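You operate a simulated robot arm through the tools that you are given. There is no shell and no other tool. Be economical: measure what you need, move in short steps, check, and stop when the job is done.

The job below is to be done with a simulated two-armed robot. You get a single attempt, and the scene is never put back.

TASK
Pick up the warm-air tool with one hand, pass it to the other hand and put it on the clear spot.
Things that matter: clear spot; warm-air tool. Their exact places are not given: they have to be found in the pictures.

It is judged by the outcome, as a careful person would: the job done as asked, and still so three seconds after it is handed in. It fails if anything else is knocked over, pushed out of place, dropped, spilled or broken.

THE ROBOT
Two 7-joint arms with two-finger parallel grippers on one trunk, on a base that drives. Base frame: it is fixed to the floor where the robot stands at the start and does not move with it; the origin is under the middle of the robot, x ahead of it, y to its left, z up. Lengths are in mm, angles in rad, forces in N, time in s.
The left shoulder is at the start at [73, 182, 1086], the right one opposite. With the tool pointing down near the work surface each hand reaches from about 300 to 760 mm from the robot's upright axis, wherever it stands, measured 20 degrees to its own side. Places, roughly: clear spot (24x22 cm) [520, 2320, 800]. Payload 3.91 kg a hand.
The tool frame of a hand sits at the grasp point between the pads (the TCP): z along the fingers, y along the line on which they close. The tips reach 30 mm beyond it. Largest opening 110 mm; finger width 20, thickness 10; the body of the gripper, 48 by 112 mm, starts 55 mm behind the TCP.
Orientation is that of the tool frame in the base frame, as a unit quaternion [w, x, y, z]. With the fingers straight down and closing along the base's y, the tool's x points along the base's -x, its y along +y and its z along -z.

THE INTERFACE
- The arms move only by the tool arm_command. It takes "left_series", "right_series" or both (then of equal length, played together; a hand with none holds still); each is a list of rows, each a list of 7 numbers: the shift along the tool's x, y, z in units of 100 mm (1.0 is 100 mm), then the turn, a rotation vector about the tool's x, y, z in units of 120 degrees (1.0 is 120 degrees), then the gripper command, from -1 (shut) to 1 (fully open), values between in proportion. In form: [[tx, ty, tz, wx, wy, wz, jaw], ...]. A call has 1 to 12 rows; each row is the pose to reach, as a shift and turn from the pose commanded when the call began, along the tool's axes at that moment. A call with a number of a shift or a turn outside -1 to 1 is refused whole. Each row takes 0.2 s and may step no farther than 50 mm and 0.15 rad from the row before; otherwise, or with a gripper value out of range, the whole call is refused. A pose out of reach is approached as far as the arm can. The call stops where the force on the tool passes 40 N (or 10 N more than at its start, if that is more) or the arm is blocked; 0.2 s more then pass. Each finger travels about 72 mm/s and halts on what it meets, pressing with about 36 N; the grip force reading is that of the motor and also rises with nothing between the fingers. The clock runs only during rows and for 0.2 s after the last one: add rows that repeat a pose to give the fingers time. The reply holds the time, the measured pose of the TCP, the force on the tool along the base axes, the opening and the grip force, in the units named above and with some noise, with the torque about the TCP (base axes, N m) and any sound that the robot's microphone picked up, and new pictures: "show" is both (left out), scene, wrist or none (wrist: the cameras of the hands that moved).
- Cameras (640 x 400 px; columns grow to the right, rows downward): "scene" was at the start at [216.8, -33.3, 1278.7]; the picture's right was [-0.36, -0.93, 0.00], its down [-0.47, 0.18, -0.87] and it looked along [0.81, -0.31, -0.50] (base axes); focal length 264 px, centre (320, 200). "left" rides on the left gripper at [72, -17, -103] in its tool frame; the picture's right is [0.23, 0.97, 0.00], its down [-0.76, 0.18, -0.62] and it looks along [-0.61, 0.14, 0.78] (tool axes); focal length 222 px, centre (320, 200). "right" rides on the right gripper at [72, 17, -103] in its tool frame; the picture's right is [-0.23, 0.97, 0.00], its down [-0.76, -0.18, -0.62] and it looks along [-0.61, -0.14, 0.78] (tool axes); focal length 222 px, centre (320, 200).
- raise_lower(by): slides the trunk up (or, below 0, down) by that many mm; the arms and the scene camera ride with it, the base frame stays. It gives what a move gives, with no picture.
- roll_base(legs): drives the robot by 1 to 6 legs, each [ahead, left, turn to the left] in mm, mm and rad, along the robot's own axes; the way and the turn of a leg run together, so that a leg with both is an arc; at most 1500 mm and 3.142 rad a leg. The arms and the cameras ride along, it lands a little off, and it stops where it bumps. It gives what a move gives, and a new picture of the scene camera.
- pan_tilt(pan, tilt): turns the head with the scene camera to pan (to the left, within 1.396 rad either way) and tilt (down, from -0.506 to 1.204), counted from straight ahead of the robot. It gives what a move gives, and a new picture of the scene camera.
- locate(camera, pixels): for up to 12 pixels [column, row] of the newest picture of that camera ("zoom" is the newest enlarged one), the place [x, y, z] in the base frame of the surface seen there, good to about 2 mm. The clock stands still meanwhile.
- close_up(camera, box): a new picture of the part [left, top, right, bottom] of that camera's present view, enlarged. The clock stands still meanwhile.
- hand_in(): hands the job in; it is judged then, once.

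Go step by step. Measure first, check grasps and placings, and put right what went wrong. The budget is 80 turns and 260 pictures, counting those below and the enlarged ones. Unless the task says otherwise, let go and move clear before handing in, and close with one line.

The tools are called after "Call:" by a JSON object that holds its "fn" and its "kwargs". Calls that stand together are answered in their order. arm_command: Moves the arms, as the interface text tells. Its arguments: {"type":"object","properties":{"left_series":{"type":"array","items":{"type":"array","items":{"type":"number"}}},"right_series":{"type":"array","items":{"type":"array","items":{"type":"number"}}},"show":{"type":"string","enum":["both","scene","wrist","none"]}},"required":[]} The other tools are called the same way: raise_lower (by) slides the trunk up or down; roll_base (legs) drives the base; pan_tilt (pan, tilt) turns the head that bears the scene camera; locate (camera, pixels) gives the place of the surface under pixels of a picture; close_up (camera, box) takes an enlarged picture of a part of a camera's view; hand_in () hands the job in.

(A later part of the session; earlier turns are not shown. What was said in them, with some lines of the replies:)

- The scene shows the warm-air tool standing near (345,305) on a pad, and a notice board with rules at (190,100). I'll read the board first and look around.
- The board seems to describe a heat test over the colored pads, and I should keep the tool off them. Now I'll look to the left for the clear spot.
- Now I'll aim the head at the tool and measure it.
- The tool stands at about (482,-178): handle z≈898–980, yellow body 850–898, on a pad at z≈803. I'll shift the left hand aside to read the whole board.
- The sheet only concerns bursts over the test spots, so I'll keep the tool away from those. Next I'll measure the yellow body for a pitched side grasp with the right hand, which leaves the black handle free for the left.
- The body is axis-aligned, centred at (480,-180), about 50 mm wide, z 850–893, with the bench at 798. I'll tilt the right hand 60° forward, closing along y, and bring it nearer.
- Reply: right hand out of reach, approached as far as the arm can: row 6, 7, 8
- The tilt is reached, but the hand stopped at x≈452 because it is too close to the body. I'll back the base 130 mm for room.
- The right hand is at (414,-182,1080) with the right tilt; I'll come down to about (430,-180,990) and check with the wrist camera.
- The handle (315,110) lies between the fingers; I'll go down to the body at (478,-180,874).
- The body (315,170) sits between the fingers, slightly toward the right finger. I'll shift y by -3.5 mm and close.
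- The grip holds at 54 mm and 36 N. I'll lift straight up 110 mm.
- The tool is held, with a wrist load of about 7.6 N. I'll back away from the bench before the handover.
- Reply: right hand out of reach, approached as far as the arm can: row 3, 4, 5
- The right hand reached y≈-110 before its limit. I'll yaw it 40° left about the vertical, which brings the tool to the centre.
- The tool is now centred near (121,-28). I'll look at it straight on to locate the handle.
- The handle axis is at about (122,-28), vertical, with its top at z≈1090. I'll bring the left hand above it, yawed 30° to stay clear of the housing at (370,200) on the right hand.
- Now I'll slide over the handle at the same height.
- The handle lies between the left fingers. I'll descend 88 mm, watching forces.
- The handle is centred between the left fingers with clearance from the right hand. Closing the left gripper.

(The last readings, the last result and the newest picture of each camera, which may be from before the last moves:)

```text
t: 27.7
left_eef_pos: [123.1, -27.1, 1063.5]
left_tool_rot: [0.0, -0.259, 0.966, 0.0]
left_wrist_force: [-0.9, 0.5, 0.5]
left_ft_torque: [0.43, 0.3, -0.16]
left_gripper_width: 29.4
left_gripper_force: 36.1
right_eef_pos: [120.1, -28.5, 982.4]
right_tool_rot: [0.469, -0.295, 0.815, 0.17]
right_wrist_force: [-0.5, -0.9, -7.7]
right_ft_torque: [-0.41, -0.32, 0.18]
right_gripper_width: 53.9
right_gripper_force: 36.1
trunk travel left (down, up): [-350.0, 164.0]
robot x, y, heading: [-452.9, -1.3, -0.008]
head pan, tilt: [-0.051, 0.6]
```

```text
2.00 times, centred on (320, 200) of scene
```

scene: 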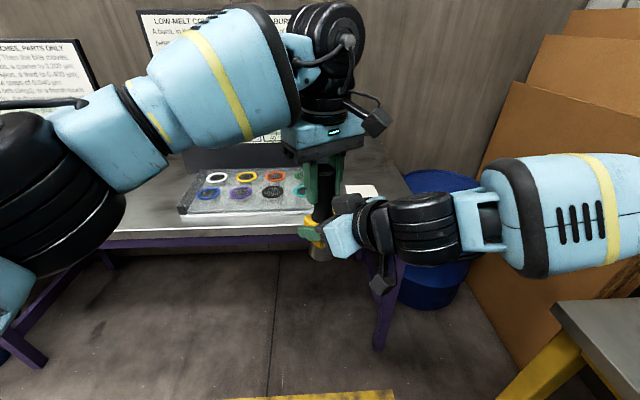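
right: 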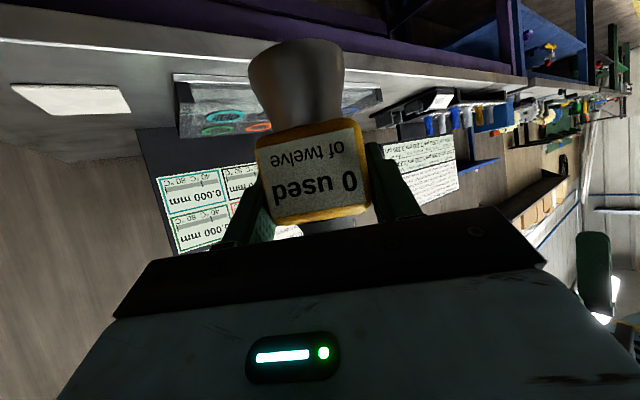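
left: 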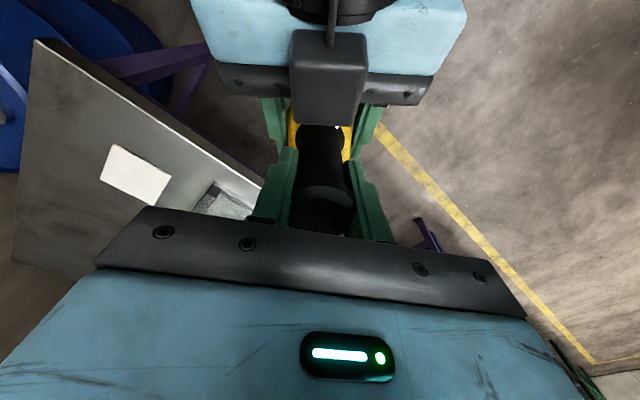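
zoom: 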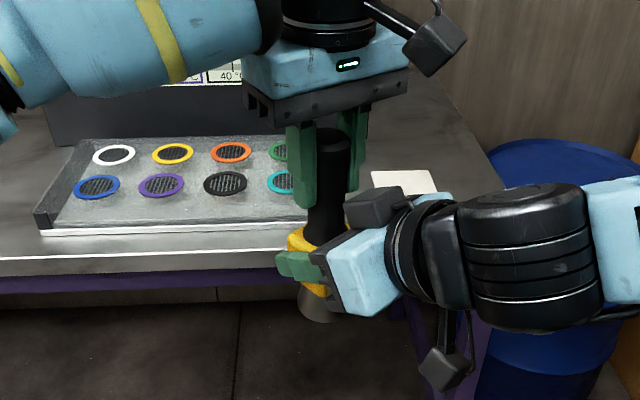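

Both hands hold it (left width 29.4 mm, 36 N). I'll open the right hand and back it straight off horizontally.

Call:
{"fn": "arm_command", "kwargs": {"right_series": [[0, 0, 0, 0, 0, 0, -0.5], [0, 0, 0, 0, 0, 0, 0], [0, 0, 0, 0, 0, 0, 0.5], [0, 0, 0, 0, 0, 0, 0.9], [0, 0, 0, 0, 0, 0, 0.9], [0, 0, 0, 0, 0, 0, 0.9]]}}

Call:
{"fn": "close_up", "kwargs": {"camera": "scene", "box": [240, 100, 400, 300]}}

```text
t: 29.1
left_eef_pos: [122.3, -26.9, 1063.7]
left_tool_rot: [0.001, -0.259, 0.966, 0.0]
left_wrist_force: [0.2, 0.2, -0.2]
left_ft_torque: [0.02, 0.0, 0.02]
left_gripper_width: 29.5
left_gripper_force: 35.7
right_eef_pos: [120.3, -28.8, 982.7]
right_tool_rot: [0.47, -0.294, 0.814, 0.171]
right_wrist_force: [0.6, -0.9, 0.0]
right_ft_torque: [0.0, 0.0, -0.04]
right_gripper_width: 104.4
right_gripper_force: 0.0
trunk travel left (down, up): [-350.0, 164.0]
robot x, y, heading: [-453.3, 2.7, -0.0]
head pan, tilt: [-0.051, 0.6]
```

scene: 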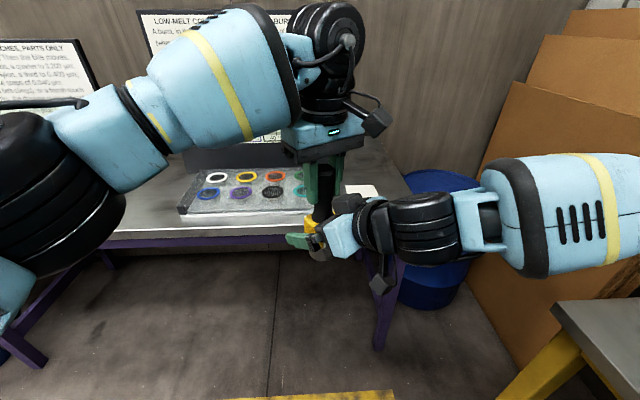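
right: 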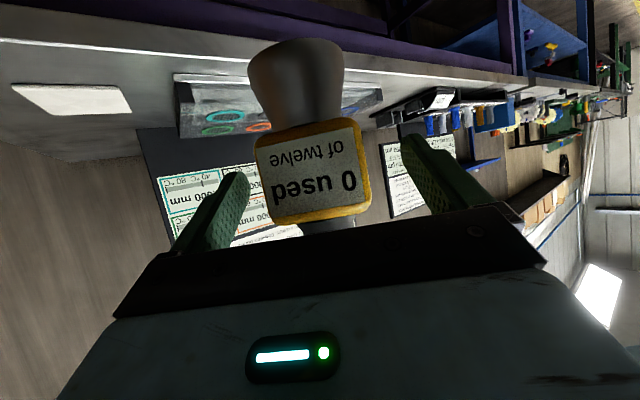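

```text
2.00 times, centred on (320, 200) of scene
```

zoom: 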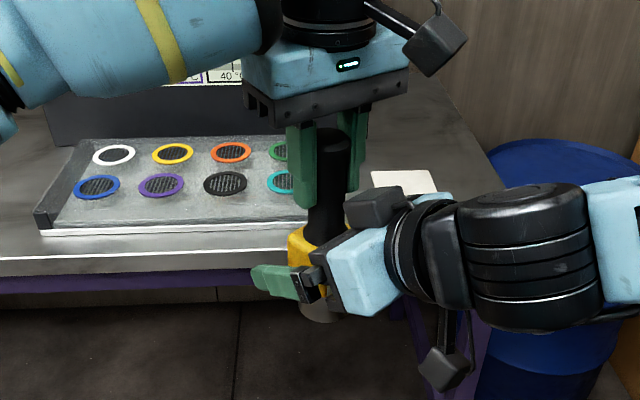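

The left hand still grips (29.5 mm, 36 N) and the right fingers are clear on both sides. Backing the right hand off.

Call:
{"fn": "arm_command", "kwargs": {"right_series": [[0.05, 0, -0.09, 0, 0, 0, 0.9], [0.15, 0, -0.26, 0, 0, 0, 0.9], [0.3, 0, -0.5, 0, 0, 0, 0.9], [0.45, 0, -0.75, 0, 0, 0, 0.9], [0.55, 0, -0.95, 0, 0, 0, 0.9], [0.55, 0, -0.95, 0, 0, 0, 0.9]]}}

```text
t: 30.5
left_eef_pos: [122.0, -27.6, 1063.8]
left_tool_rot: [0.0, -0.258, 0.966, 0.0]
left_wrist_force: [0.6, -0.4, -0.5]
left_ft_torque: [-0.01, -0.03, 0.02]
left_gripper_width: 29.3
left_gripper_force: 35.7
right_eef_pos: [37.1, -99.3, 983.0]
right_tool_rot: [0.47, -0.295, 0.814, 0.172]
right_wrist_force: [0.0, -1.0, -1.0]
right_ft_torque: [0.0, 0.01, 0.01]
right_gripper_width: 104.4
right_gripper_force: 0.0
trunk travel left (down, up): [-350.0, 164.0]
robot x, y, heading: [-450.2, -1.1, 0.004]
head pan, tilt: [-0.051, 0.6]
```

scene: 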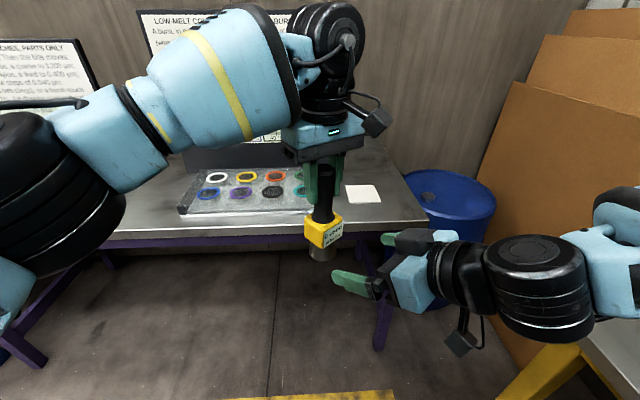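
right: 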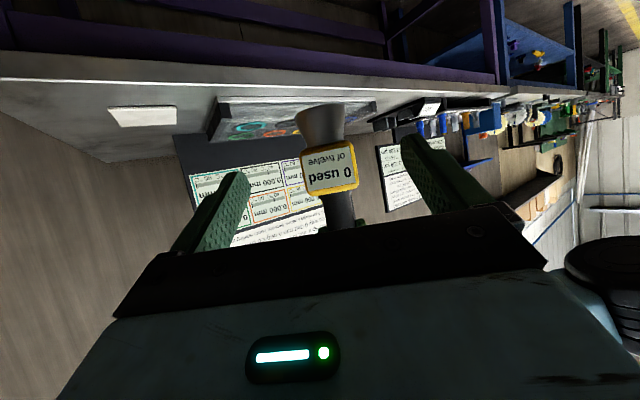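

The left hand now holds the tool alone. I'll tuck the right hand back, move the left to its own side, and look left along the route.

Call:
{"fn": "arm_command", "kwargs": {"left_series": [[-0.1, 0.25, 0, 0, 0, 0, -1], [-0.2, 0.5, 0, 0, 0, 0, -1], [-0.3, 0.75, 0, 0, 0, 0, -1], [-0.4, 1, 0, 0, 0, 0, -1], [-0.4, 1, 0, 0, 0, 0, -1]], "right_series": [[0, -0.25, 0, 0, 0, 0, 0.9], [0, -0.5, 0, 0, 0, 0, 0.9], [0, -0.75, 0, 0, 0, 0, 0.9], [0, -0.75, 0, 0, 0, 0, 0.9], [0, -0.75, 0, 0, 0, 0, 0.9]], "show": "none"}}

Call:
{"fn": "pan_tilt", "kwargs": {"pan": 1.35, "tilt": 0.5}}

Call:
{"fn": "pan_tilt", "kwargs": {"pan": 0.7, "tilt": 0.4}}

```text
t: 31.7
left_eef_pos: [106.5, 78.4, 1062.8]
left_tool_rot: [0.0, -0.258, 0.966, 0.0]
left_wrist_force: [-0.9, -0.5, 0.3]
left_ft_torque: [0.02, 0.0, 0.01]
left_gripper_width: 30.0
left_gripper_force: 35.6
right_eef_pos: [84.8, -153.4, 984.6]
right_tool_rot: [0.47, -0.294, 0.814, 0.17]
right_wrist_force: [0.1, 0.0, -1.0]
right_ft_torque: [0.01, -0.04, 0.02]
right_gripper_width: 104.9
right_gripper_force: 0.0
trunk travel left (down, up): [-350.0, 164.0]
robot x, y, heading: [-450.3, 3.1, 0.003]
head pan, tilt: [-0.051, 0.6]
```

```text
t: 33.2
left_eef_pos: [105.9, 79.8, 1062.9]
left_tool_rot: [0.0, -0.259, 0.966, 0.001]
left_wrist_force: [-1.4, -0.3, 0.5]
left_ft_torque: [0.06, 0.03, -0.01]
left_gripper_width: 29.7
left_gripper_force: 35.9
right_eef_pos: [84.9, -153.0, 985.8]
right_tool_rot: [0.47, -0.295, 0.814, 0.171]
right_wrist_force: [-0.5, -0.6, 0.2]
right_ft_torque: [0.0, -0.01, 0.01]
right_gripper_width: 104.6
right_gripper_force: 0.1
trunk travel left (down, up): [-350.0, 164.0]
robot x, y, heading: [-450.8, -0.8, 0.0]
head pan, tilt: [1.349, 0.499]
```

scene: 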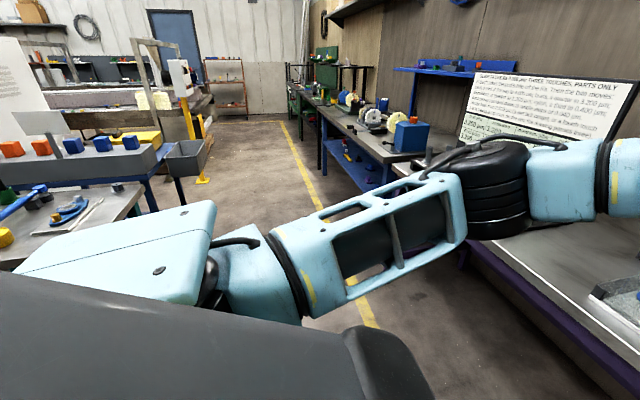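

```text
t: 34.2
left_eef_pos: [105.9, 79.3, 1063.2]
left_tool_rot: [-0.001, -0.259, 0.966, 0.0]
left_wrist_force: [-0.1, -0.5, 1.0]
left_ft_torque: [-0.03, -0.01, -0.01]
left_gripper_width: 29.5
left_gripper_force: 35.9
right_eef_pos: [84.4, -152.9, 985.6]
right_tool_rot: [0.47, -0.294, 0.815, 0.171]
right_wrist_force: [0.1, 1.0, 0.4]
right_ft_torque: [0.01, 0.01, -0.04]
right_gripper_width: 104.5
right_gripper_force: 0.2
trunk travel left (down, up): [-350.0, 164.0]
robot x, y, heading: [-452.7, -1.6, 0.002]
head pan, tilt: [0.7, 0.4]
```

scene: 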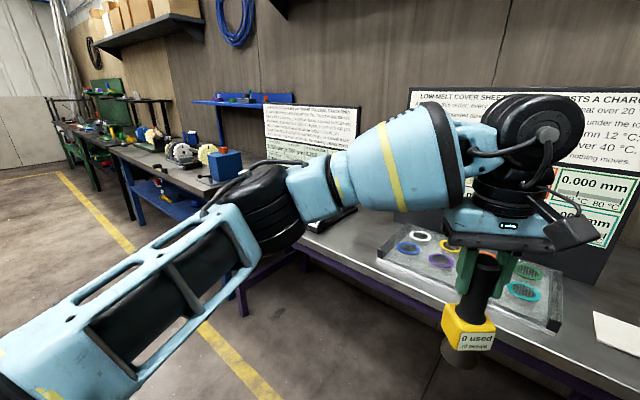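

There's another bench behind-left at (80,160) in the earlier view; I'll measure it and the route.

Call:
{"fn": "locate", "kwargs": {"camera": "scene", "pixels": [[200, 182], [130, 157], [222, 165], [205, 150], [182, 152], [240, 300], [185, 135], [158, 140], [100, 205]]}}

Call:
{"fn": "pan_tilt", "kwargs": {"pan": 1.39, "tilt": 0.45}}

Call:
{"fn": "locate", "kwargs": {"camera": "scene", "pixels": [[128, 175], [115, 200], [170, 170], [188, 155], [205, 135], [270, 110], [320, 110], [380, 135], [300, 170], [60, 165], [370, 290], [340, 95]]}}

```text
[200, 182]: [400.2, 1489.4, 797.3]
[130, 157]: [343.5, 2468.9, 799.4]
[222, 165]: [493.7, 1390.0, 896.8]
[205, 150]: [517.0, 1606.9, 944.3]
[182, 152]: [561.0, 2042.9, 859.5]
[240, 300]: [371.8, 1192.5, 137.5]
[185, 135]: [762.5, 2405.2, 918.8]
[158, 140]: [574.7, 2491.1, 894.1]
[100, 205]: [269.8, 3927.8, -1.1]
```

```text
t: 35.3
left_eef_pos: [106.3, 78.3, 1062.0]
left_tool_rot: [0.0, -0.259, 0.966, 0.0]
left_wrist_force: [-0.2, 0.4, -0.6]
left_ft_torque: [0.02, 0.0, 0.02]
left_gripper_width: 29.6
left_gripper_force: 35.9
right_eef_pos: [84.2, -153.7, 985.6]
right_tool_rot: [0.469, -0.294, 0.815, 0.17]
right_wrist_force: [0.2, 0.9, -0.7]
right_ft_torque: [0.0, 0.0, -0.01]
right_gripper_width: 104.7
right_gripper_force: 0.1
trunk travel left (down, up): [-350.0, 164.0]
robot x, y, heading: [-447.8, 1.7, -0.001]
head pan, tilt: [1.389, 0.45]
```

scene: 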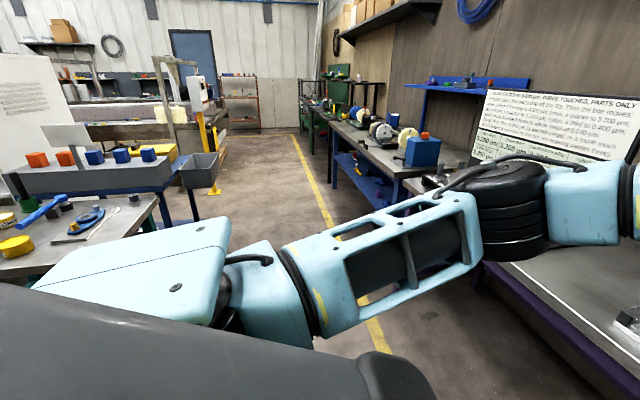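

```text
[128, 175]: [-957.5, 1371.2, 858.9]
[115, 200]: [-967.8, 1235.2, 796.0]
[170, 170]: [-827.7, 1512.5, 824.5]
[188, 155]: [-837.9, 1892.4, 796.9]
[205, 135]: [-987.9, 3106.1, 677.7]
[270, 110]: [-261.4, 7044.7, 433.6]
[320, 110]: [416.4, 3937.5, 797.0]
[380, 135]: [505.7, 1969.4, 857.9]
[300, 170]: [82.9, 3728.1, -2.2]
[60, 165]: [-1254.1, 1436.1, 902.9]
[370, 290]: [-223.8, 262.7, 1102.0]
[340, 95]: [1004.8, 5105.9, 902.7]
```

The back bench edge is at x≈-828 and the front benches at x≈350, so the aisle is open. I'll move ahead 90 mm, then strafe left in two legs.

Call:
{"fn": "roll_base", "kwargs": {"legs": [[90, 0, 0], [0, 1000, 0]]}}

Call:
{"fn": "pan_tilt", "kwargs": {"pan": 0.85, "tilt": 0.5}}

```text
t: 45.0
left_eef_pos: [196.5, 1062.9, 1062.9]
left_tool_rot: [0.001, -0.26, 0.966, 0.0]
left_wrist_force: [0.7, 0.8, -7.9]
left_ft_torque: [-0.01, 0.04, 0.03]
left_gripper_width: 29.6
left_gripper_force: 36.7
right_eef_pos: [177.3, 830.5, 986.4]
right_tool_rot: [0.469, -0.294, 0.815, 0.17]
right_wrist_force: [-0.1, 0.2, -0.2]
right_ft_torque: [0.01, 0.02, -0.02]
right_gripper_width: 104.6
right_gripper_force: 0.0
trunk travel left (down, up): [-350.0, 164.0]
robot x, y, heading: [-360.0, 985.1, 0.0]
head pan, tilt: [1.389, 0.45]
```

scene: 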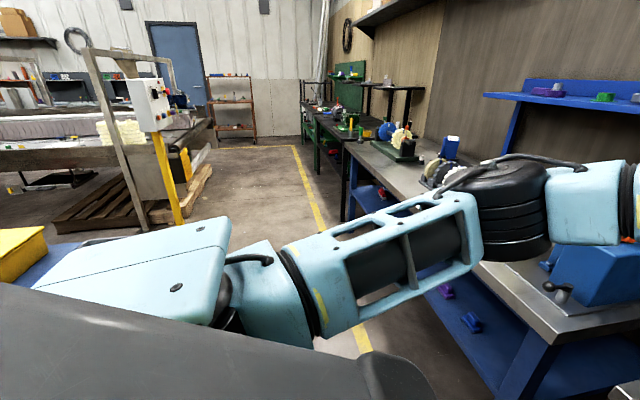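

```text
t: 45.9
left_eef_pos: [197.9, 1062.9, 1062.6]
left_tool_rot: [0.0, -0.26, 0.966, 0.0]
left_wrist_force: [-0.6, -0.4, -7.4]
left_ft_torque: [0.05, 0.02, 0.04]
left_gripper_width: 29.8
left_gripper_force: 35.8
right_eef_pos: [176.7, 831.1, 986.8]
right_tool_rot: [0.47, -0.295, 0.814, 0.172]
right_wrist_force: [0.1, 0.3, 1.2]
right_ft_torque: [-0.02, -0.02, 0.0]
right_gripper_width: 104.5
right_gripper_force: 0.1
trunk travel left (down, up): [-350.0, 164.0]
robot x, y, heading: [-355.4, 979.4, 0.002]
head pan, tilt: [0.85, 0.499]
```

scene: 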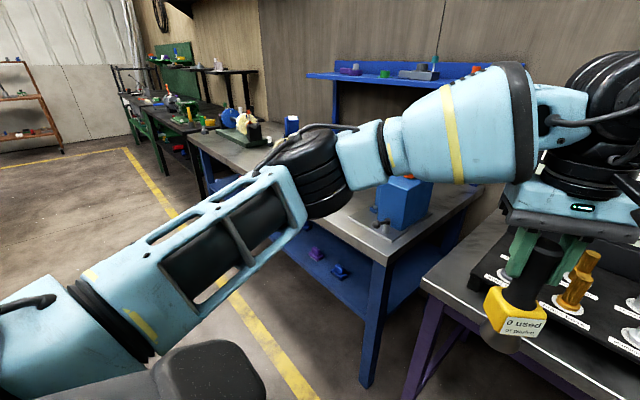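

All clear; continue left another 1150 mm, then look at the spot.

Call:
{"fn": "roll_base", "kwargs": {"legs": [[0, 1150, 0]]}}

Call:
{"fn": "pan_tilt", "kwargs": {"pan": 0.1, "tilt": 0.55}}

```text
t: 51.4
left_eef_pos: [196.0, 1620.5, 1061.2]
left_tool_rot: [-0.001, -0.273, 0.962, 0.003]
left_wrist_force: [-0.3, 0.5, -6.7]
left_ft_torque: [-0.03, -0.01, 0.0]
left_gripper_width: 29.5
left_gripper_force: 36.2
right_eef_pos: [177.7, 1388.1, 986.1]
right_tool_rot: [0.469, -0.303, 0.81, 0.177]
right_wrist_force: [-0.3, 0.1, -0.4]
right_ft_torque: [-0.01, 0.02, 0.01]
right_gripper_width: 104.5
right_gripper_force: 0.1
trunk travel left (down, up): [-350.0, 164.0]
robot x, y, heading: [-360.7, 1531.6, 0.02]
head pan, tilt: [0.85, 0.499]
stopped in leg 1: the robot was blocked; the commanded pose is now the measured one
```

scene: 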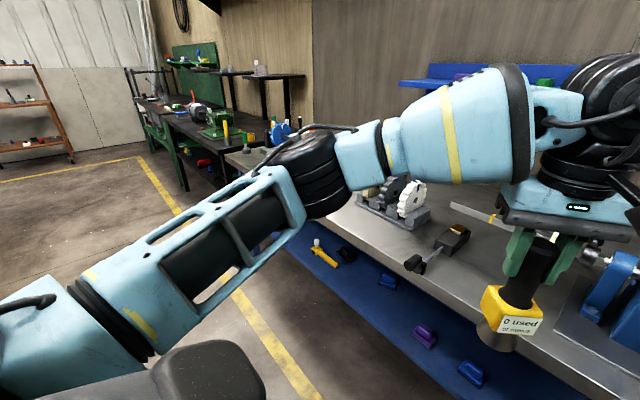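

```text
t: 52.5
left_eef_pos: [195.5, 1617.4, 1062.7]
left_tool_rot: [0.001, -0.27, 0.963, 0.004]
left_wrist_force: [0.3, -0.8, -7.4]
left_ft_torque: [-0.02, 0.01, 0.01]
left_gripper_width: 29.7
left_gripper_force: 36.3
right_eef_pos: [177.7, 1385.3, 986.7]
right_tool_rot: [0.47, -0.3, 0.811, 0.176]
right_wrist_force: [-0.6, 0.4, -0.2]
right_ft_torque: [0.0, 0.0, -0.01]
right_gripper_width: 104.6
right_gripper_force: 0.1
trunk travel left (down, up): [-350.0, 164.0]
robot x, y, heading: [-362.3, 1532.5, 0.02]
head pan, tilt: [0.099, 0.55]
```

scene: 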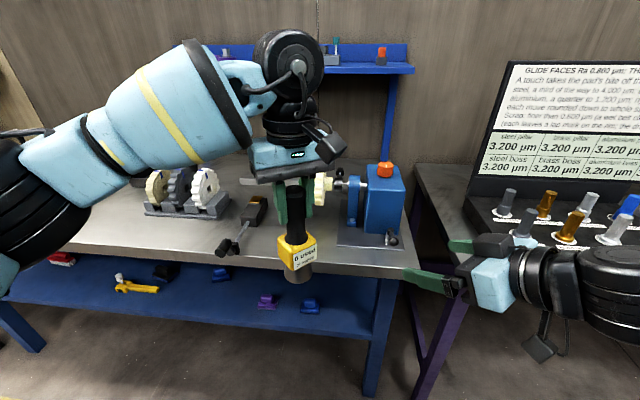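

The base was blocked at y≈1532, turning slightly left, which suggests a contact at the rear-left. I'll look there.

Call:
{"fn": "pan_tilt", "kwargs": {"pan": 1.396, "tilt": 0.9}}

Call:
{"fn": "pan_tilt", "kwargs": {"pan": 1.396, "tilt": 0.2}}

```text
t: 54.0
left_eef_pos: [196.3, 1619.3, 1061.5]
left_tool_rot: [0.001, -0.271, 0.963, 0.006]
left_wrist_force: [-0.2, 0.1, -7.3]
left_ft_torque: [-0.03, 0.01, 0.0]
left_gripper_width: 29.3
left_gripper_force: 35.8
right_eef_pos: [177.2, 1384.0, 985.4]
right_tool_rot: [0.47, -0.302, 0.81, 0.178]
right_wrist_force: [-0.2, 0.7, -0.6]
right_ft_torque: [0.01, 0.02, -0.03]
right_gripper_width: 104.4
right_gripper_force: 0.1
trunk travel left (down, up): [-350.0, 164.0]
robot x, y, heading: [-363.6, 1534.5, 0.015]
head pan, tilt: [1.396, 0.901]
```

scene: 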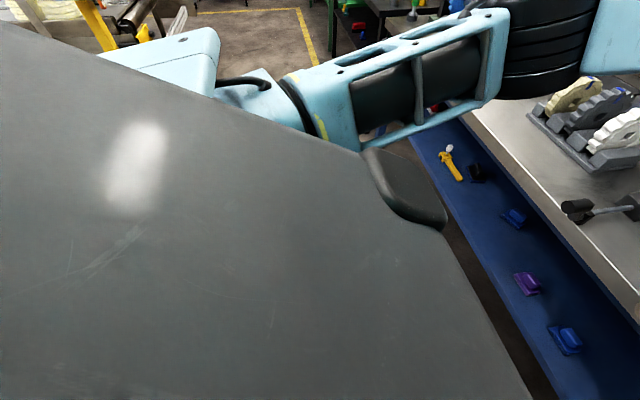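

```text
t: 55.1
left_eef_pos: [195.7, 1616.6, 1063.0]
left_tool_rot: [0.0, -0.271, 0.963, 0.006]
left_wrist_force: [-0.6, 0.4, -7.3]
left_ft_torque: [-0.03, 0.01, 0.01]
left_gripper_width: 29.1
left_gripper_force: 36.3
right_eef_pos: [177.6, 1385.4, 985.4]
right_tool_rot: [0.471, -0.301, 0.81, 0.177]
right_wrist_force: [0.2, -0.5, -0.4]
right_ft_torque: [0.02, 0.02, 0.05]
right_gripper_width: 104.6
right_gripper_force: 0.2
trunk travel left (down, up): [-350.0, 164.0]
robot x, y, heading: [-362.4, 1532.9, 0.019]
head pan, tilt: [1.396, 0.201]
```

scene: 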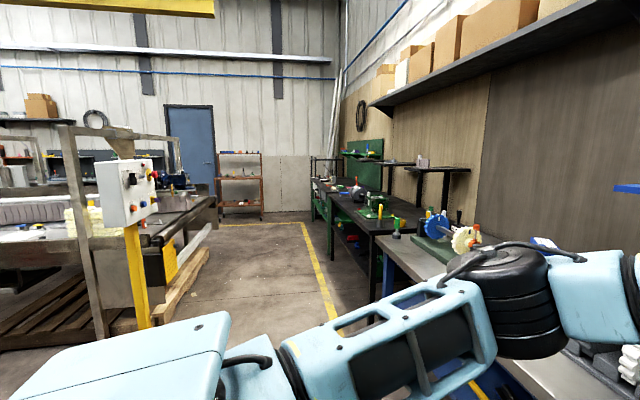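

The contact is most likely the rear-left bench, whose edge is at x≈-828 from y≈1500 on. I'll back off to the right, raise the trunk 120 mm so the tool clears everything, and move nearer the front bench before continuing.

Call:
{"fn": "roll_base", "kwargs": {"legs": [[0, -50, 0]]}}

Call:
{"fn": "raise_lower", "kwargs": {"by": 120}}

Call:
{"fn": "roll_base", "kwargs": {"legs": [[180, 0, -0.018]]}}

```text
t: 56.2
left_eef_pos: [196.7, 1574.9, 1062.6]
left_tool_rot: [0.0, -0.272, 0.962, 0.002]
left_wrist_force: [-0.2, -0.6, -7.3]
left_ft_torque: [0.0, -0.02, -0.05]
left_gripper_width: 29.4
left_gripper_force: 36.2
right_eef_pos: [177.5, 1342.1, 986.5]
right_tool_rot: [0.468, -0.304, 0.811, 0.175]
right_wrist_force: [-0.9, -0.2, -0.1]
right_ft_torque: [0.01, 0.02, 0.01]
right_gripper_width: 104.5
right_gripper_force: 0.0
trunk travel left (down, up): [-350.0, 164.0]
robot x, y, heading: [-358.1, 1489.3, 0.017]
head pan, tilt: [1.396, 0.201]
```

scene: 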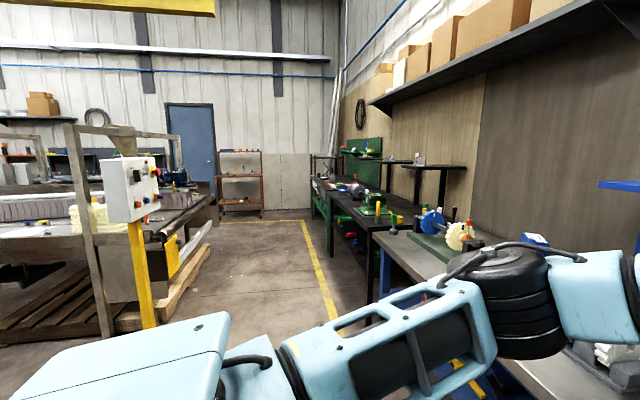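

```text
t: 57.7
left_eef_pos: [197.3, 1577.1, 1180.4]
left_tool_rot: [-0.003, -0.271, 0.963, 0.002]
left_wrist_force: [-0.2, -0.2, -7.7]
left_ft_torque: [0.0, -0.03, -0.01]
left_gripper_width: 29.5
left_gripper_force: 35.9
right_eef_pos: [179.1, 1343.7, 1104.9]
right_tool_rot: [0.467, -0.303, 0.812, 0.175]
right_wrist_force: [0.2, -0.4, 0.2]
right_ft_torque: [0.0, 0.0, 0.01]
right_gripper_width: 104.4
right_gripper_force: 0.1
trunk travel left (down, up): [-470.0, 44.0]
robot x, y, heading: [-364.1, 1484.9, 0.023]
head pan, tilt: [1.396, 0.201]
```

```text
t: 59.2
left_eef_pos: [380.4, 1572.5, 1183.3]
left_tool_rot: [-0.001, -0.265, 0.964, 0.001]
left_wrist_force: [0.4, -0.1, -7.5]
left_ft_torque: [0.01, 0.01, -0.01]
left_gripper_width: 29.6
left_gripper_force: 35.8
right_eef_pos: [360.2, 1337.2, 1107.5]
right_tool_rot: [0.469, -0.3, 0.812, 0.173]
right_wrist_force: [-0.6, -0.6, 0.1]
right_ft_torque: [0.0, -0.01, 0.0]
right_gripper_width: 104.5
right_gripper_force: 0.0
trunk travel left (down, up): [-470.0, 44.0]
robot x, y, heading: [-177.1, 1489.6, 0.007]
head pan, tilt: [1.396, 0.201]
```

scene: 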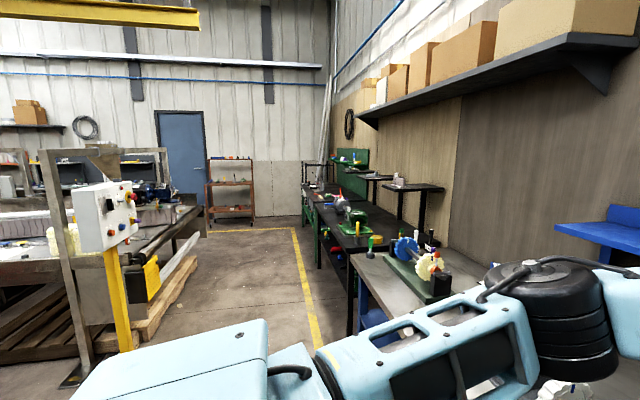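

Clear of the rear bench now. Continue left 640 mm.

Call:
{"fn": "roll_base", "kwargs": {"legs": [[0, 300, -0.007], [0, 340, 0]]}}

Call:
{"fn": "pan_tilt", "kwargs": {"pan": 0.1, "tilt": 0.8}}

```text
t: 65.5
left_eef_pos: [376.8, 2195.6, 1181.9]
left_tool_rot: [-0.001, -0.265, 0.964, 0.001]
left_wrist_force: [-0.1, 0.0, -8.0]
left_ft_torque: [0.0, -0.01, 0.03]
left_gripper_width: 29.6
left_gripper_force: 35.6
right_eef_pos: [357.4, 1962.6, 1107.0]
right_tool_rot: [0.47, -0.3, 0.812, 0.173]
right_wrist_force: [0.1, -0.1, 0.3]
right_ft_torque: [0.0, 0.01, -0.01]
right_gripper_width: 104.6
right_gripper_force: 0.0
trunk travel left (down, up): [-470.0, 44.0]
robot x, y, heading: [-181.6, 2111.8, 0.005]
head pan, tilt: [1.396, 0.201]
```

scene: 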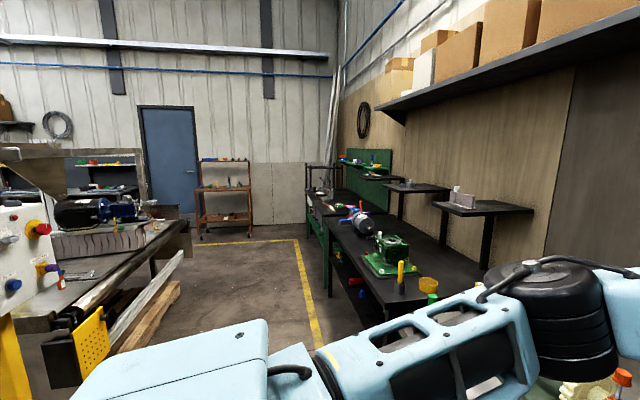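

```text
t: 66.9
left_eef_pos: [377.9, 2195.1, 1182.2]
left_tool_rot: [-0.001, -0.266, 0.964, 0.001]
left_wrist_force: [0.4, 0.4, -7.4]
left_ft_torque: [-0.01, 0.05, 0.01]
left_gripper_width: 29.2
left_gripper_force: 36.1
right_eef_pos: [356.7, 1962.7, 1106.5]
right_tool_rot: [0.469, -0.3, 0.812, 0.173]
right_wrist_force: [-0.3, -0.2, 0.1]
right_ft_torque: [0.02, -0.01, -0.02]
right_gripper_width: 104.6
right_gripper_force: 0.0
trunk travel left (down, up): [-470.0, 44.0]
robot x, y, heading: [-176.8, 2109.9, 0.004]
head pan, tilt: [0.099, 0.799]
```

scene: 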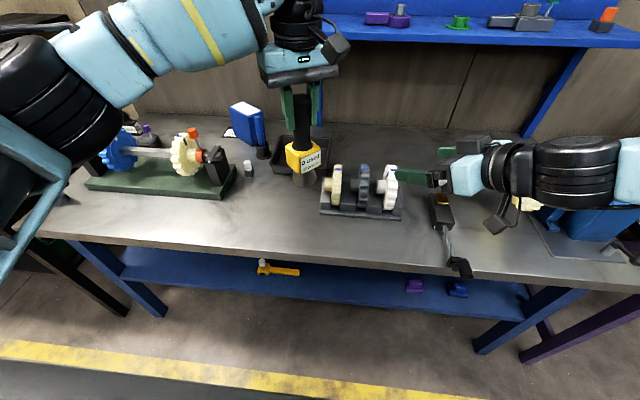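

The clear area shows between the green fixture (160,175) and the gear rack (360,195), with a small part at (248,168) and a tray at (290,150) behind. I'll measure it.

Call:
{"fn": "close_up", "kwargs": {"camera": "scene", "box": [200, 80, 360, 240]}}

Call:
{"fn": "locate", "kwargs": {"camera": "scene", "pixels": [[275, 205], [222, 198], [240, 165], [248, 174], [320, 215], [270, 170], [320, 180], [215, 240], [320, 255], [336, 168], [295, 225], [228, 180]]}}

```text
2.50 times, centred on (280, 160) of scene
```

zoom: 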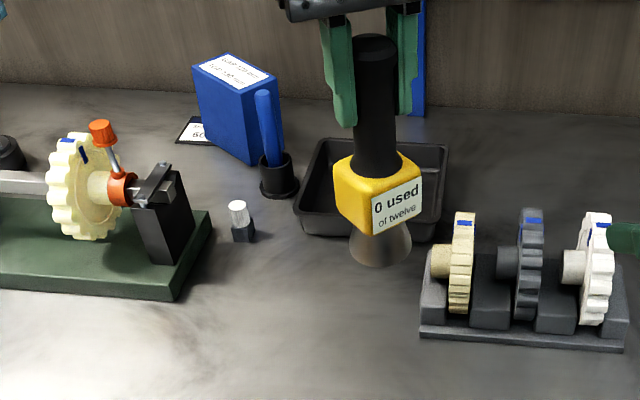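

```text
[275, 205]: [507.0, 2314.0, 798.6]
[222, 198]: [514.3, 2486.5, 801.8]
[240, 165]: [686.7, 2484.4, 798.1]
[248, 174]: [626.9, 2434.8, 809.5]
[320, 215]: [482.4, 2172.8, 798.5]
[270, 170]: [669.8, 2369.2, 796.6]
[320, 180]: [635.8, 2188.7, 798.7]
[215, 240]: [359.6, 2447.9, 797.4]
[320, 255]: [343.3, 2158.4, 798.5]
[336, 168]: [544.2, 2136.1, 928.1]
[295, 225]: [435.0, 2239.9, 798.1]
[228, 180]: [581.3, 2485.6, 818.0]
```

The clear area centres near (515,2318), bench z≈798. I'll drive forward 110 and left 80 so the left hand is comfortably in reach.

Call:
{"fn": "roll_base", "kwargs": {"legs": [[110, 80, -0.004]]}}

```text
t: 68.3
left_eef_pos: [486.5, 2272.3, 1182.0]
left_tool_rot: [-0.001, -0.263, 0.965, 0.002]
left_wrist_force: [-1.3, -0.6, -8.0]
left_ft_torque: [0.01, -0.01, 0.0]
left_gripper_width: 29.5
left_gripper_force: 35.9
right_eef_pos: [464.1, 2039.1, 1107.6]
right_tool_rot: [0.471, -0.298, 0.812, 0.172]
right_wrist_force: [-0.4, 0.1, -0.4]
right_ft_torque: [0.02, 0.01, 0.03]
right_gripper_width: 104.4
right_gripper_force: 0.1
trunk travel left (down, up): [-470.0, 44.0]
robot x, y, heading: [-69.4, 2193.1, 0.0]
head pan, tilt: [0.099, 0.799]
```

scene: 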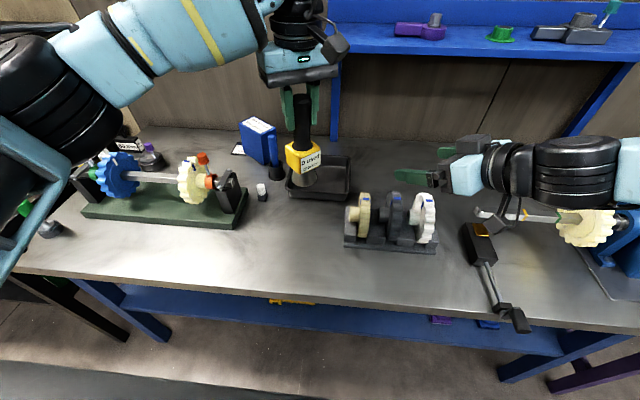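

The tool is above clear bench; I'll shift to (515,2318) and begin descending.

Call:
{"fn": "arm_command", "kwargs": {"left_series": [[-0.16, 0.08, 0.1, 0, 0, 0, -1], [-0.32, 0.17, 0.3, 0, 0, 0, -1], [-0.48, 0.25, 0.55, 0, 0, 0, -1], [-0.48, 0.25, 0.8, 0, 0, 0, -1], [-0.48, 0.25, 1, 0, 0, 0, -1], [-0.48, 0.25, 1, 0, 0, 0, -1]]}}

```text
t: 69.7
left_eef_pos: [514.6, 2320.5, 1080.8]
left_tool_rot: [0.0, -0.264, 0.965, 0.002]
left_wrist_force: [0.1, -0.2, -7.2]
left_ft_torque: [0.02, 0.02, -0.01]
left_gripper_width: 29.2
left_gripper_force: 35.7
right_eef_pos: [464.4, 2039.3, 1106.0]
right_tool_rot: [0.47, -0.298, 0.813, 0.172]
right_wrist_force: [0.3, 0.0, 0.4]
right_ft_torque: [0.02, -0.01, 0.03]
right_gripper_width: 104.4
right_gripper_force: 0.0
trunk travel left (down, up): [-470.0, 44.0]
robot x, y, heading: [-75.4, 2189.9, 0.003]
head pan, tilt: [0.099, 0.799]
```

scene: 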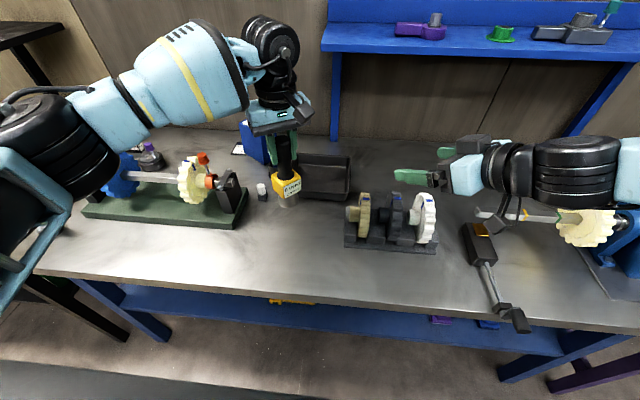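
left: 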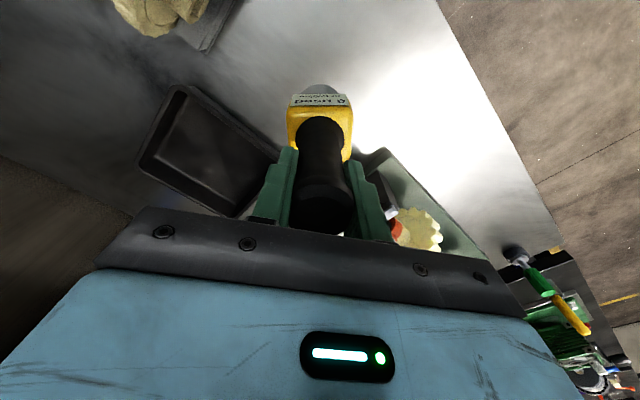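

Call:
{"fn": "close_up", "kwargs": {"camera": "scene", "box": [210, 100, 370, 260]}}

Call:
{"fn": "locate", "kwargs": {"camera": "scene", "pixels": [[100, 125], [50, 135], [201, 158], [289, 205], [288, 190], [287, 160], [170, 105], [30, 180], [120, 165], [300, 190], [262, 198], [347, 215]]}}

```text
2.50 times, centred on (290, 180) of scene
```

zoom: 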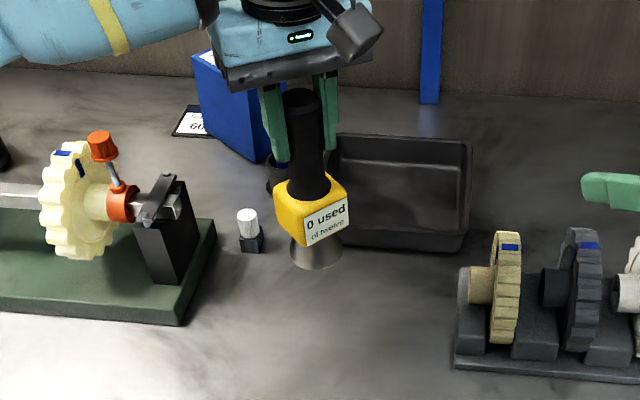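

```text
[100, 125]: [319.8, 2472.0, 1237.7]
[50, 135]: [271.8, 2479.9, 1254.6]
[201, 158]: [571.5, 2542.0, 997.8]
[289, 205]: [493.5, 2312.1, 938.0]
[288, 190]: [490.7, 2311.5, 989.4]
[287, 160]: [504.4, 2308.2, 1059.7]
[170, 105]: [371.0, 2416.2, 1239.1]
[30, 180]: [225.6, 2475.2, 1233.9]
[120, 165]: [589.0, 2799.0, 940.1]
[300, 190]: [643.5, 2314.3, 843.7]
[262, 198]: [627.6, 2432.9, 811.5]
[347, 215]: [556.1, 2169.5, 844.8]
```

Everything has clearance: tool bottom at about z 934, the nearest fixture knob at y 2542, and the tray behind at x≈640. I'll lower another 100 mm.

Call:
{"fn": "arm_command", "kwargs": {"left_series": [[0, 0, 0.25, 0, 0, 0, -1], [0, 0, 0.5, 0, 0, 0, -1], [0, 0, 0.75, 0, 0, 0, -1], [0, 0, 1, 0, 0, 0, -1], [0, 0, 1, 0, 0, 0, -1]], "show": "scene"}}

Call:
{"fn": "close_up", "kwargs": {"camera": "scene", "box": [210, 130, 370, 290]}}

```text
t: 70.9
left_eef_pos: [516.1, 2320.2, 981.5]
left_tool_rot: [-0.001, -0.264, 0.965, 0.001]
left_wrist_force: [-0.1, -0.1, -7.3]
left_ft_torque: [0.02, -0.02, 0.02]
left_gripper_width: 29.4
left_gripper_force: 35.8
right_eef_pos: [464.4, 2038.8, 1106.4]
right_tool_rot: [0.469, -0.299, 0.813, 0.173]
right_wrist_force: [0.7, -0.3, -0.2]
right_ft_torque: [0.0, 0.02, 0.01]
right_gripper_width: 104.5
right_gripper_force: 0.0
trunk travel left (down, up): [-470.0, 44.0]
robot x, y, heading: [-72.2, 2186.7, 0.003]
head pan, tilt: [0.099, 0.799]
```

scene: 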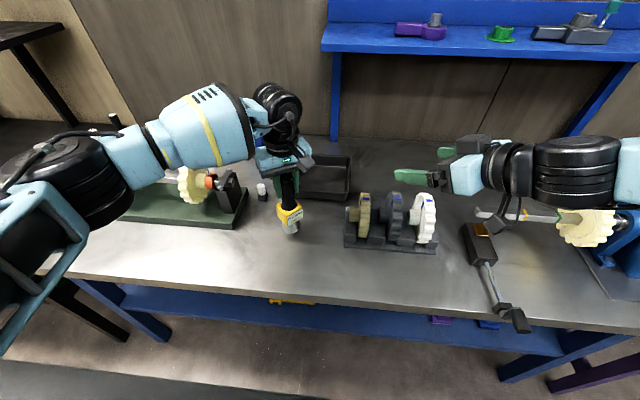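

```text
2.50 times, centred on (290, 210) of scene
```

zoom: 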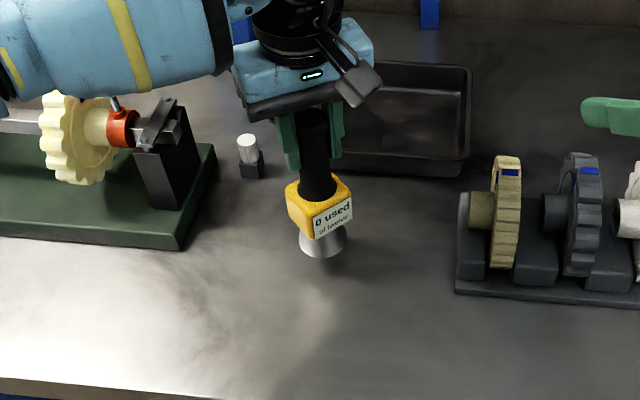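

About 36 mm remain; I'll lower 31 mm, then in 2 mm rows until contact is felt.

Call:
{"fn": "arm_command", "kwargs": {"left_series": [[0, 0, 0.12, 0, 0, 0, -1], [0, 0, 0.24, 0, 0, 0, -1], [0, 0, 0.31, 0, 0, 0, -1], [0, 0, 0.33, 0, 0, 0, -1], [0, 0, 0.33, 0, 0, 0, -1]], "show": "none"}}

Call:
{"fn": "close_up", "kwargs": {"camera": "scene", "box": [250, 160, 330, 270]}}

```text
t: 72.1
left_eef_pos: [515.0, 2319.6, 947.9]
left_tool_rot: [0.0, -0.263, 0.965, 0.001]
left_wrist_force: [-0.4, 1.1, -1.3]
left_ft_torque: [-0.01, -0.01, -0.05]
left_gripper_width: 29.3
left_gripper_force: 36.2
right_eef_pos: [464.4, 2040.5, 1108.0]
right_tool_rot: [0.471, -0.298, 0.812, 0.172]
right_wrist_force: [-0.3, -0.2, -1.2]
right_ft_torque: [-0.01, 0.02, 0.01]
right_gripper_width: 104.4
right_gripper_force: 0.1
trunk travel left (down, up): [-470.0, 44.0]
robot x, y, heading: [-69.2, 2191.5, 0.001]
head pan, tilt: [0.099, 0.799]
```

```text
3.64 times, centred on (290, 215) of scene
```

zoom: 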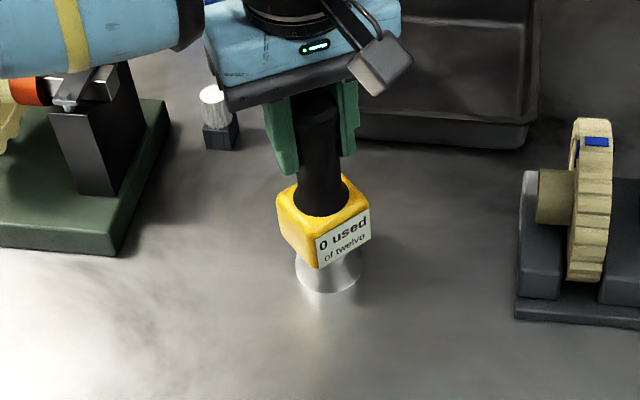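

The load fell from 7.3 N to 1.3 N, so the tool rests on the bench. Lowering 1 mm more and opening the left hand.

Call:
{"fn": "arm_command", "kwargs": {"left_series": [[0, 0, 0.01, 0, 0, 0, -1], [0, 0, 0.01, 0, 0, 0, -0.5], [0, 0, 0.01, 0, 0, 0, -0.2], [0, 0, 0.01, 0, 0, 0, 0.2], [0, 0, 0.01, 0, 0, 0, 0.6], [0, 0, 0.01, 0, 0, 0, 0.6], [0, 0, 0.01, 0, 0, 0, 0.6]]}}

```text
t: 73.7
left_eef_pos: [514.4, 2320.2, 948.0]
left_tool_rot: [0.0, -0.263, 0.965, 0.001]
left_wrist_force: [0.2, -0.4, 0.0]
left_ft_torque: [0.03, 0.01, -0.02]
left_gripper_width: 88.1
left_gripper_force: 0.0
right_eef_pos: [463.6, 2039.2, 1108.0]
right_tool_rot: [0.469, -0.299, 0.813, 0.173]
right_wrist_force: [0.1, -0.2, -0.8]
right_ft_torque: [0.0, 0.0, -0.01]
right_gripper_width: 104.6
right_gripper_force: 0.1
trunk travel left (down, up): [-470.0, 44.0]
robot x, y, heading: [-73.9, 2190.0, 0.003]
head pan, tilt: [0.099, 0.799]
```

scene: 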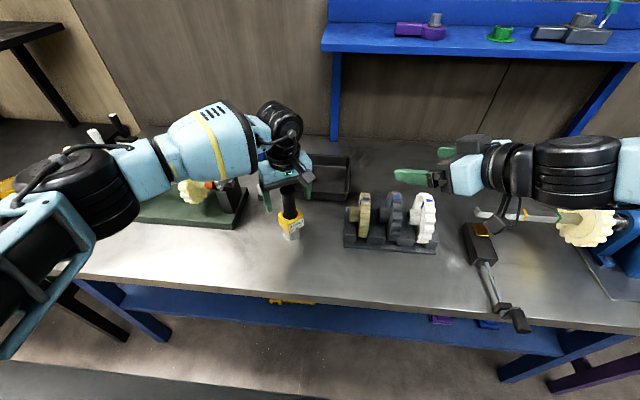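
left: 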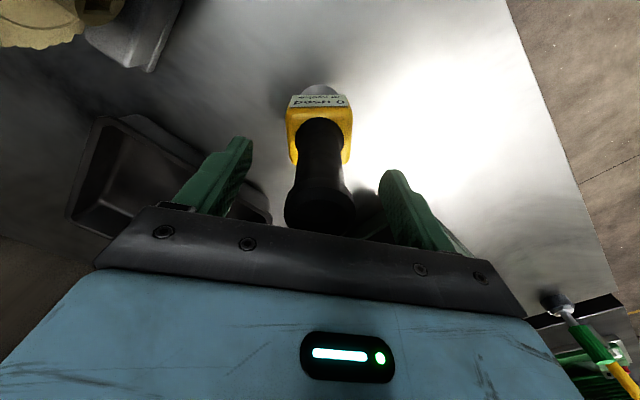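

The tool stands free and upright. I'll raise the left hand straight up well above it.

Call:
{"fn": "arm_command", "kwargs": {"left_series": [[0, 0, -0.1, 0, 0, 0, 0.6], [0, 0, -0.3, 0, 0, 0, 0.6], [0, 0, -0.55, 0, 0, 0, 0.6], [0, 0, -0.8, 0, 0, 0, 0.6], [0, 0, -1, 0, 0, 0, 0.6]], "show": "none"}}

Call:
{"fn": "arm_command", "kwargs": {"left_series": [[0, 0, -0.25, 0, 0, 0, 0.6], [0, 0, -0.5, 0, 0, 0, 0.6], [0, 0, -0.75, 0, 0, 0, 0.6], [0, 0, -1, 0, 0, 0, 0.6], [0, 0, -1, 0, 0, 0, 0.6]], "show": "scene"}}

Call:
{"fn": "close_up", "kwargs": {"camera": "scene", "box": [210, 130, 370, 290]}}

```text
t: 74.9
left_eef_pos: [513.7, 2319.2, 1049.1]
left_tool_rot: [0.0, -0.262, 0.965, 0.002]
left_wrist_force: [0.0, -0.3, 0.5]
left_ft_torque: [-0.02, 0.01, -0.01]
left_gripper_width: 88.2
left_gripper_force: 0.1
right_eef_pos: [462.8, 2038.9, 1107.5]
right_tool_rot: [0.47, -0.298, 0.813, 0.172]
right_wrist_force: [-0.1, 0.7, 0.1]
right_ft_torque: [0.0, 0.02, 0.05]
right_gripper_width: 104.8
right_gripper_force: 0.1
trunk travel left (down, up): [-470.0, 44.0]
robot x, y, heading: [-72.3, 2187.9, 0.004]
head pan, tilt: [0.099, 0.799]
```

```text
t: 76.1
left_eef_pos: [513.4, 2318.6, 1146.2]
left_tool_rot: [-0.001, -0.263, 0.965, 0.002]
left_wrist_force: [-0.7, 0.4, 0.0]
left_ft_torque: [0.02, 0.0, -0.01]
left_gripper_width: 88.1
left_gripper_force: 0.0
right_eef_pos: [463.5, 2038.9, 1107.6]
right_tool_rot: [0.469, -0.299, 0.813, 0.172]
right_wrist_force: [-0.2, 0.6, 0.0]
right_ft_torque: [0.02, 0.0, -0.01]
right_gripper_width: 104.5
right_gripper_force: 0.0
trunk travel left (down, up): [-470.0, 44.0]
robot x, y, heading: [-70.1, 2187.5, 0.005]
head pan, tilt: [0.099, 0.799]
```

scene: 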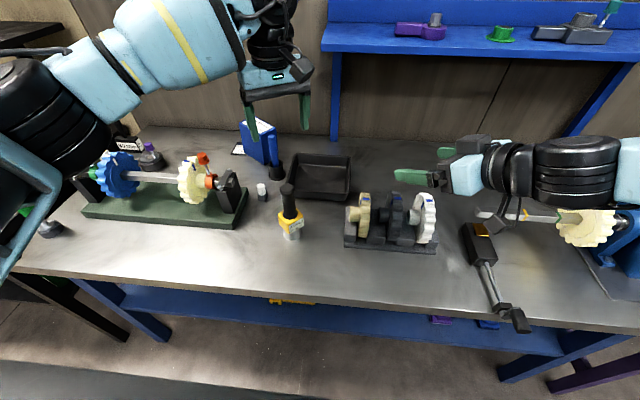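

```text
2.50 times, centred on (290, 210) of scene
```

zoom: 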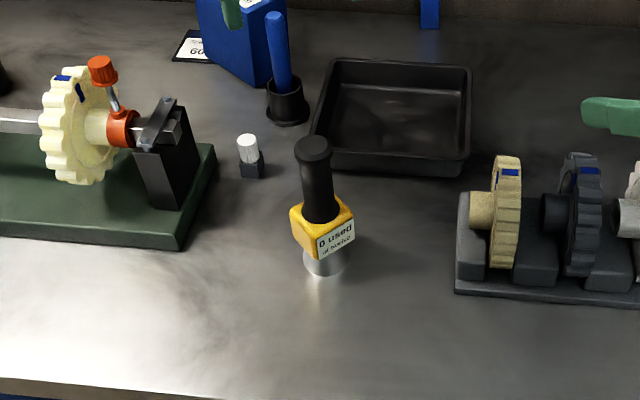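

The tool stands upright at about (515,2320) on the clear spot, its counter still at "0 used", both hands are clear and the neighbouring items look undisturbed. Handing in.

Call:
{"fn": "hand_in", "kwargs": {}}

```text
The job is handed in.
```

The warm-air tool was picked up with the right hand, passed to the left, and now stands upright on the clear spot at about (515, 2320). On the way the base was blocked at y≈1532, probably by the bench behind, and I backed off without being able to check what was on that bench.
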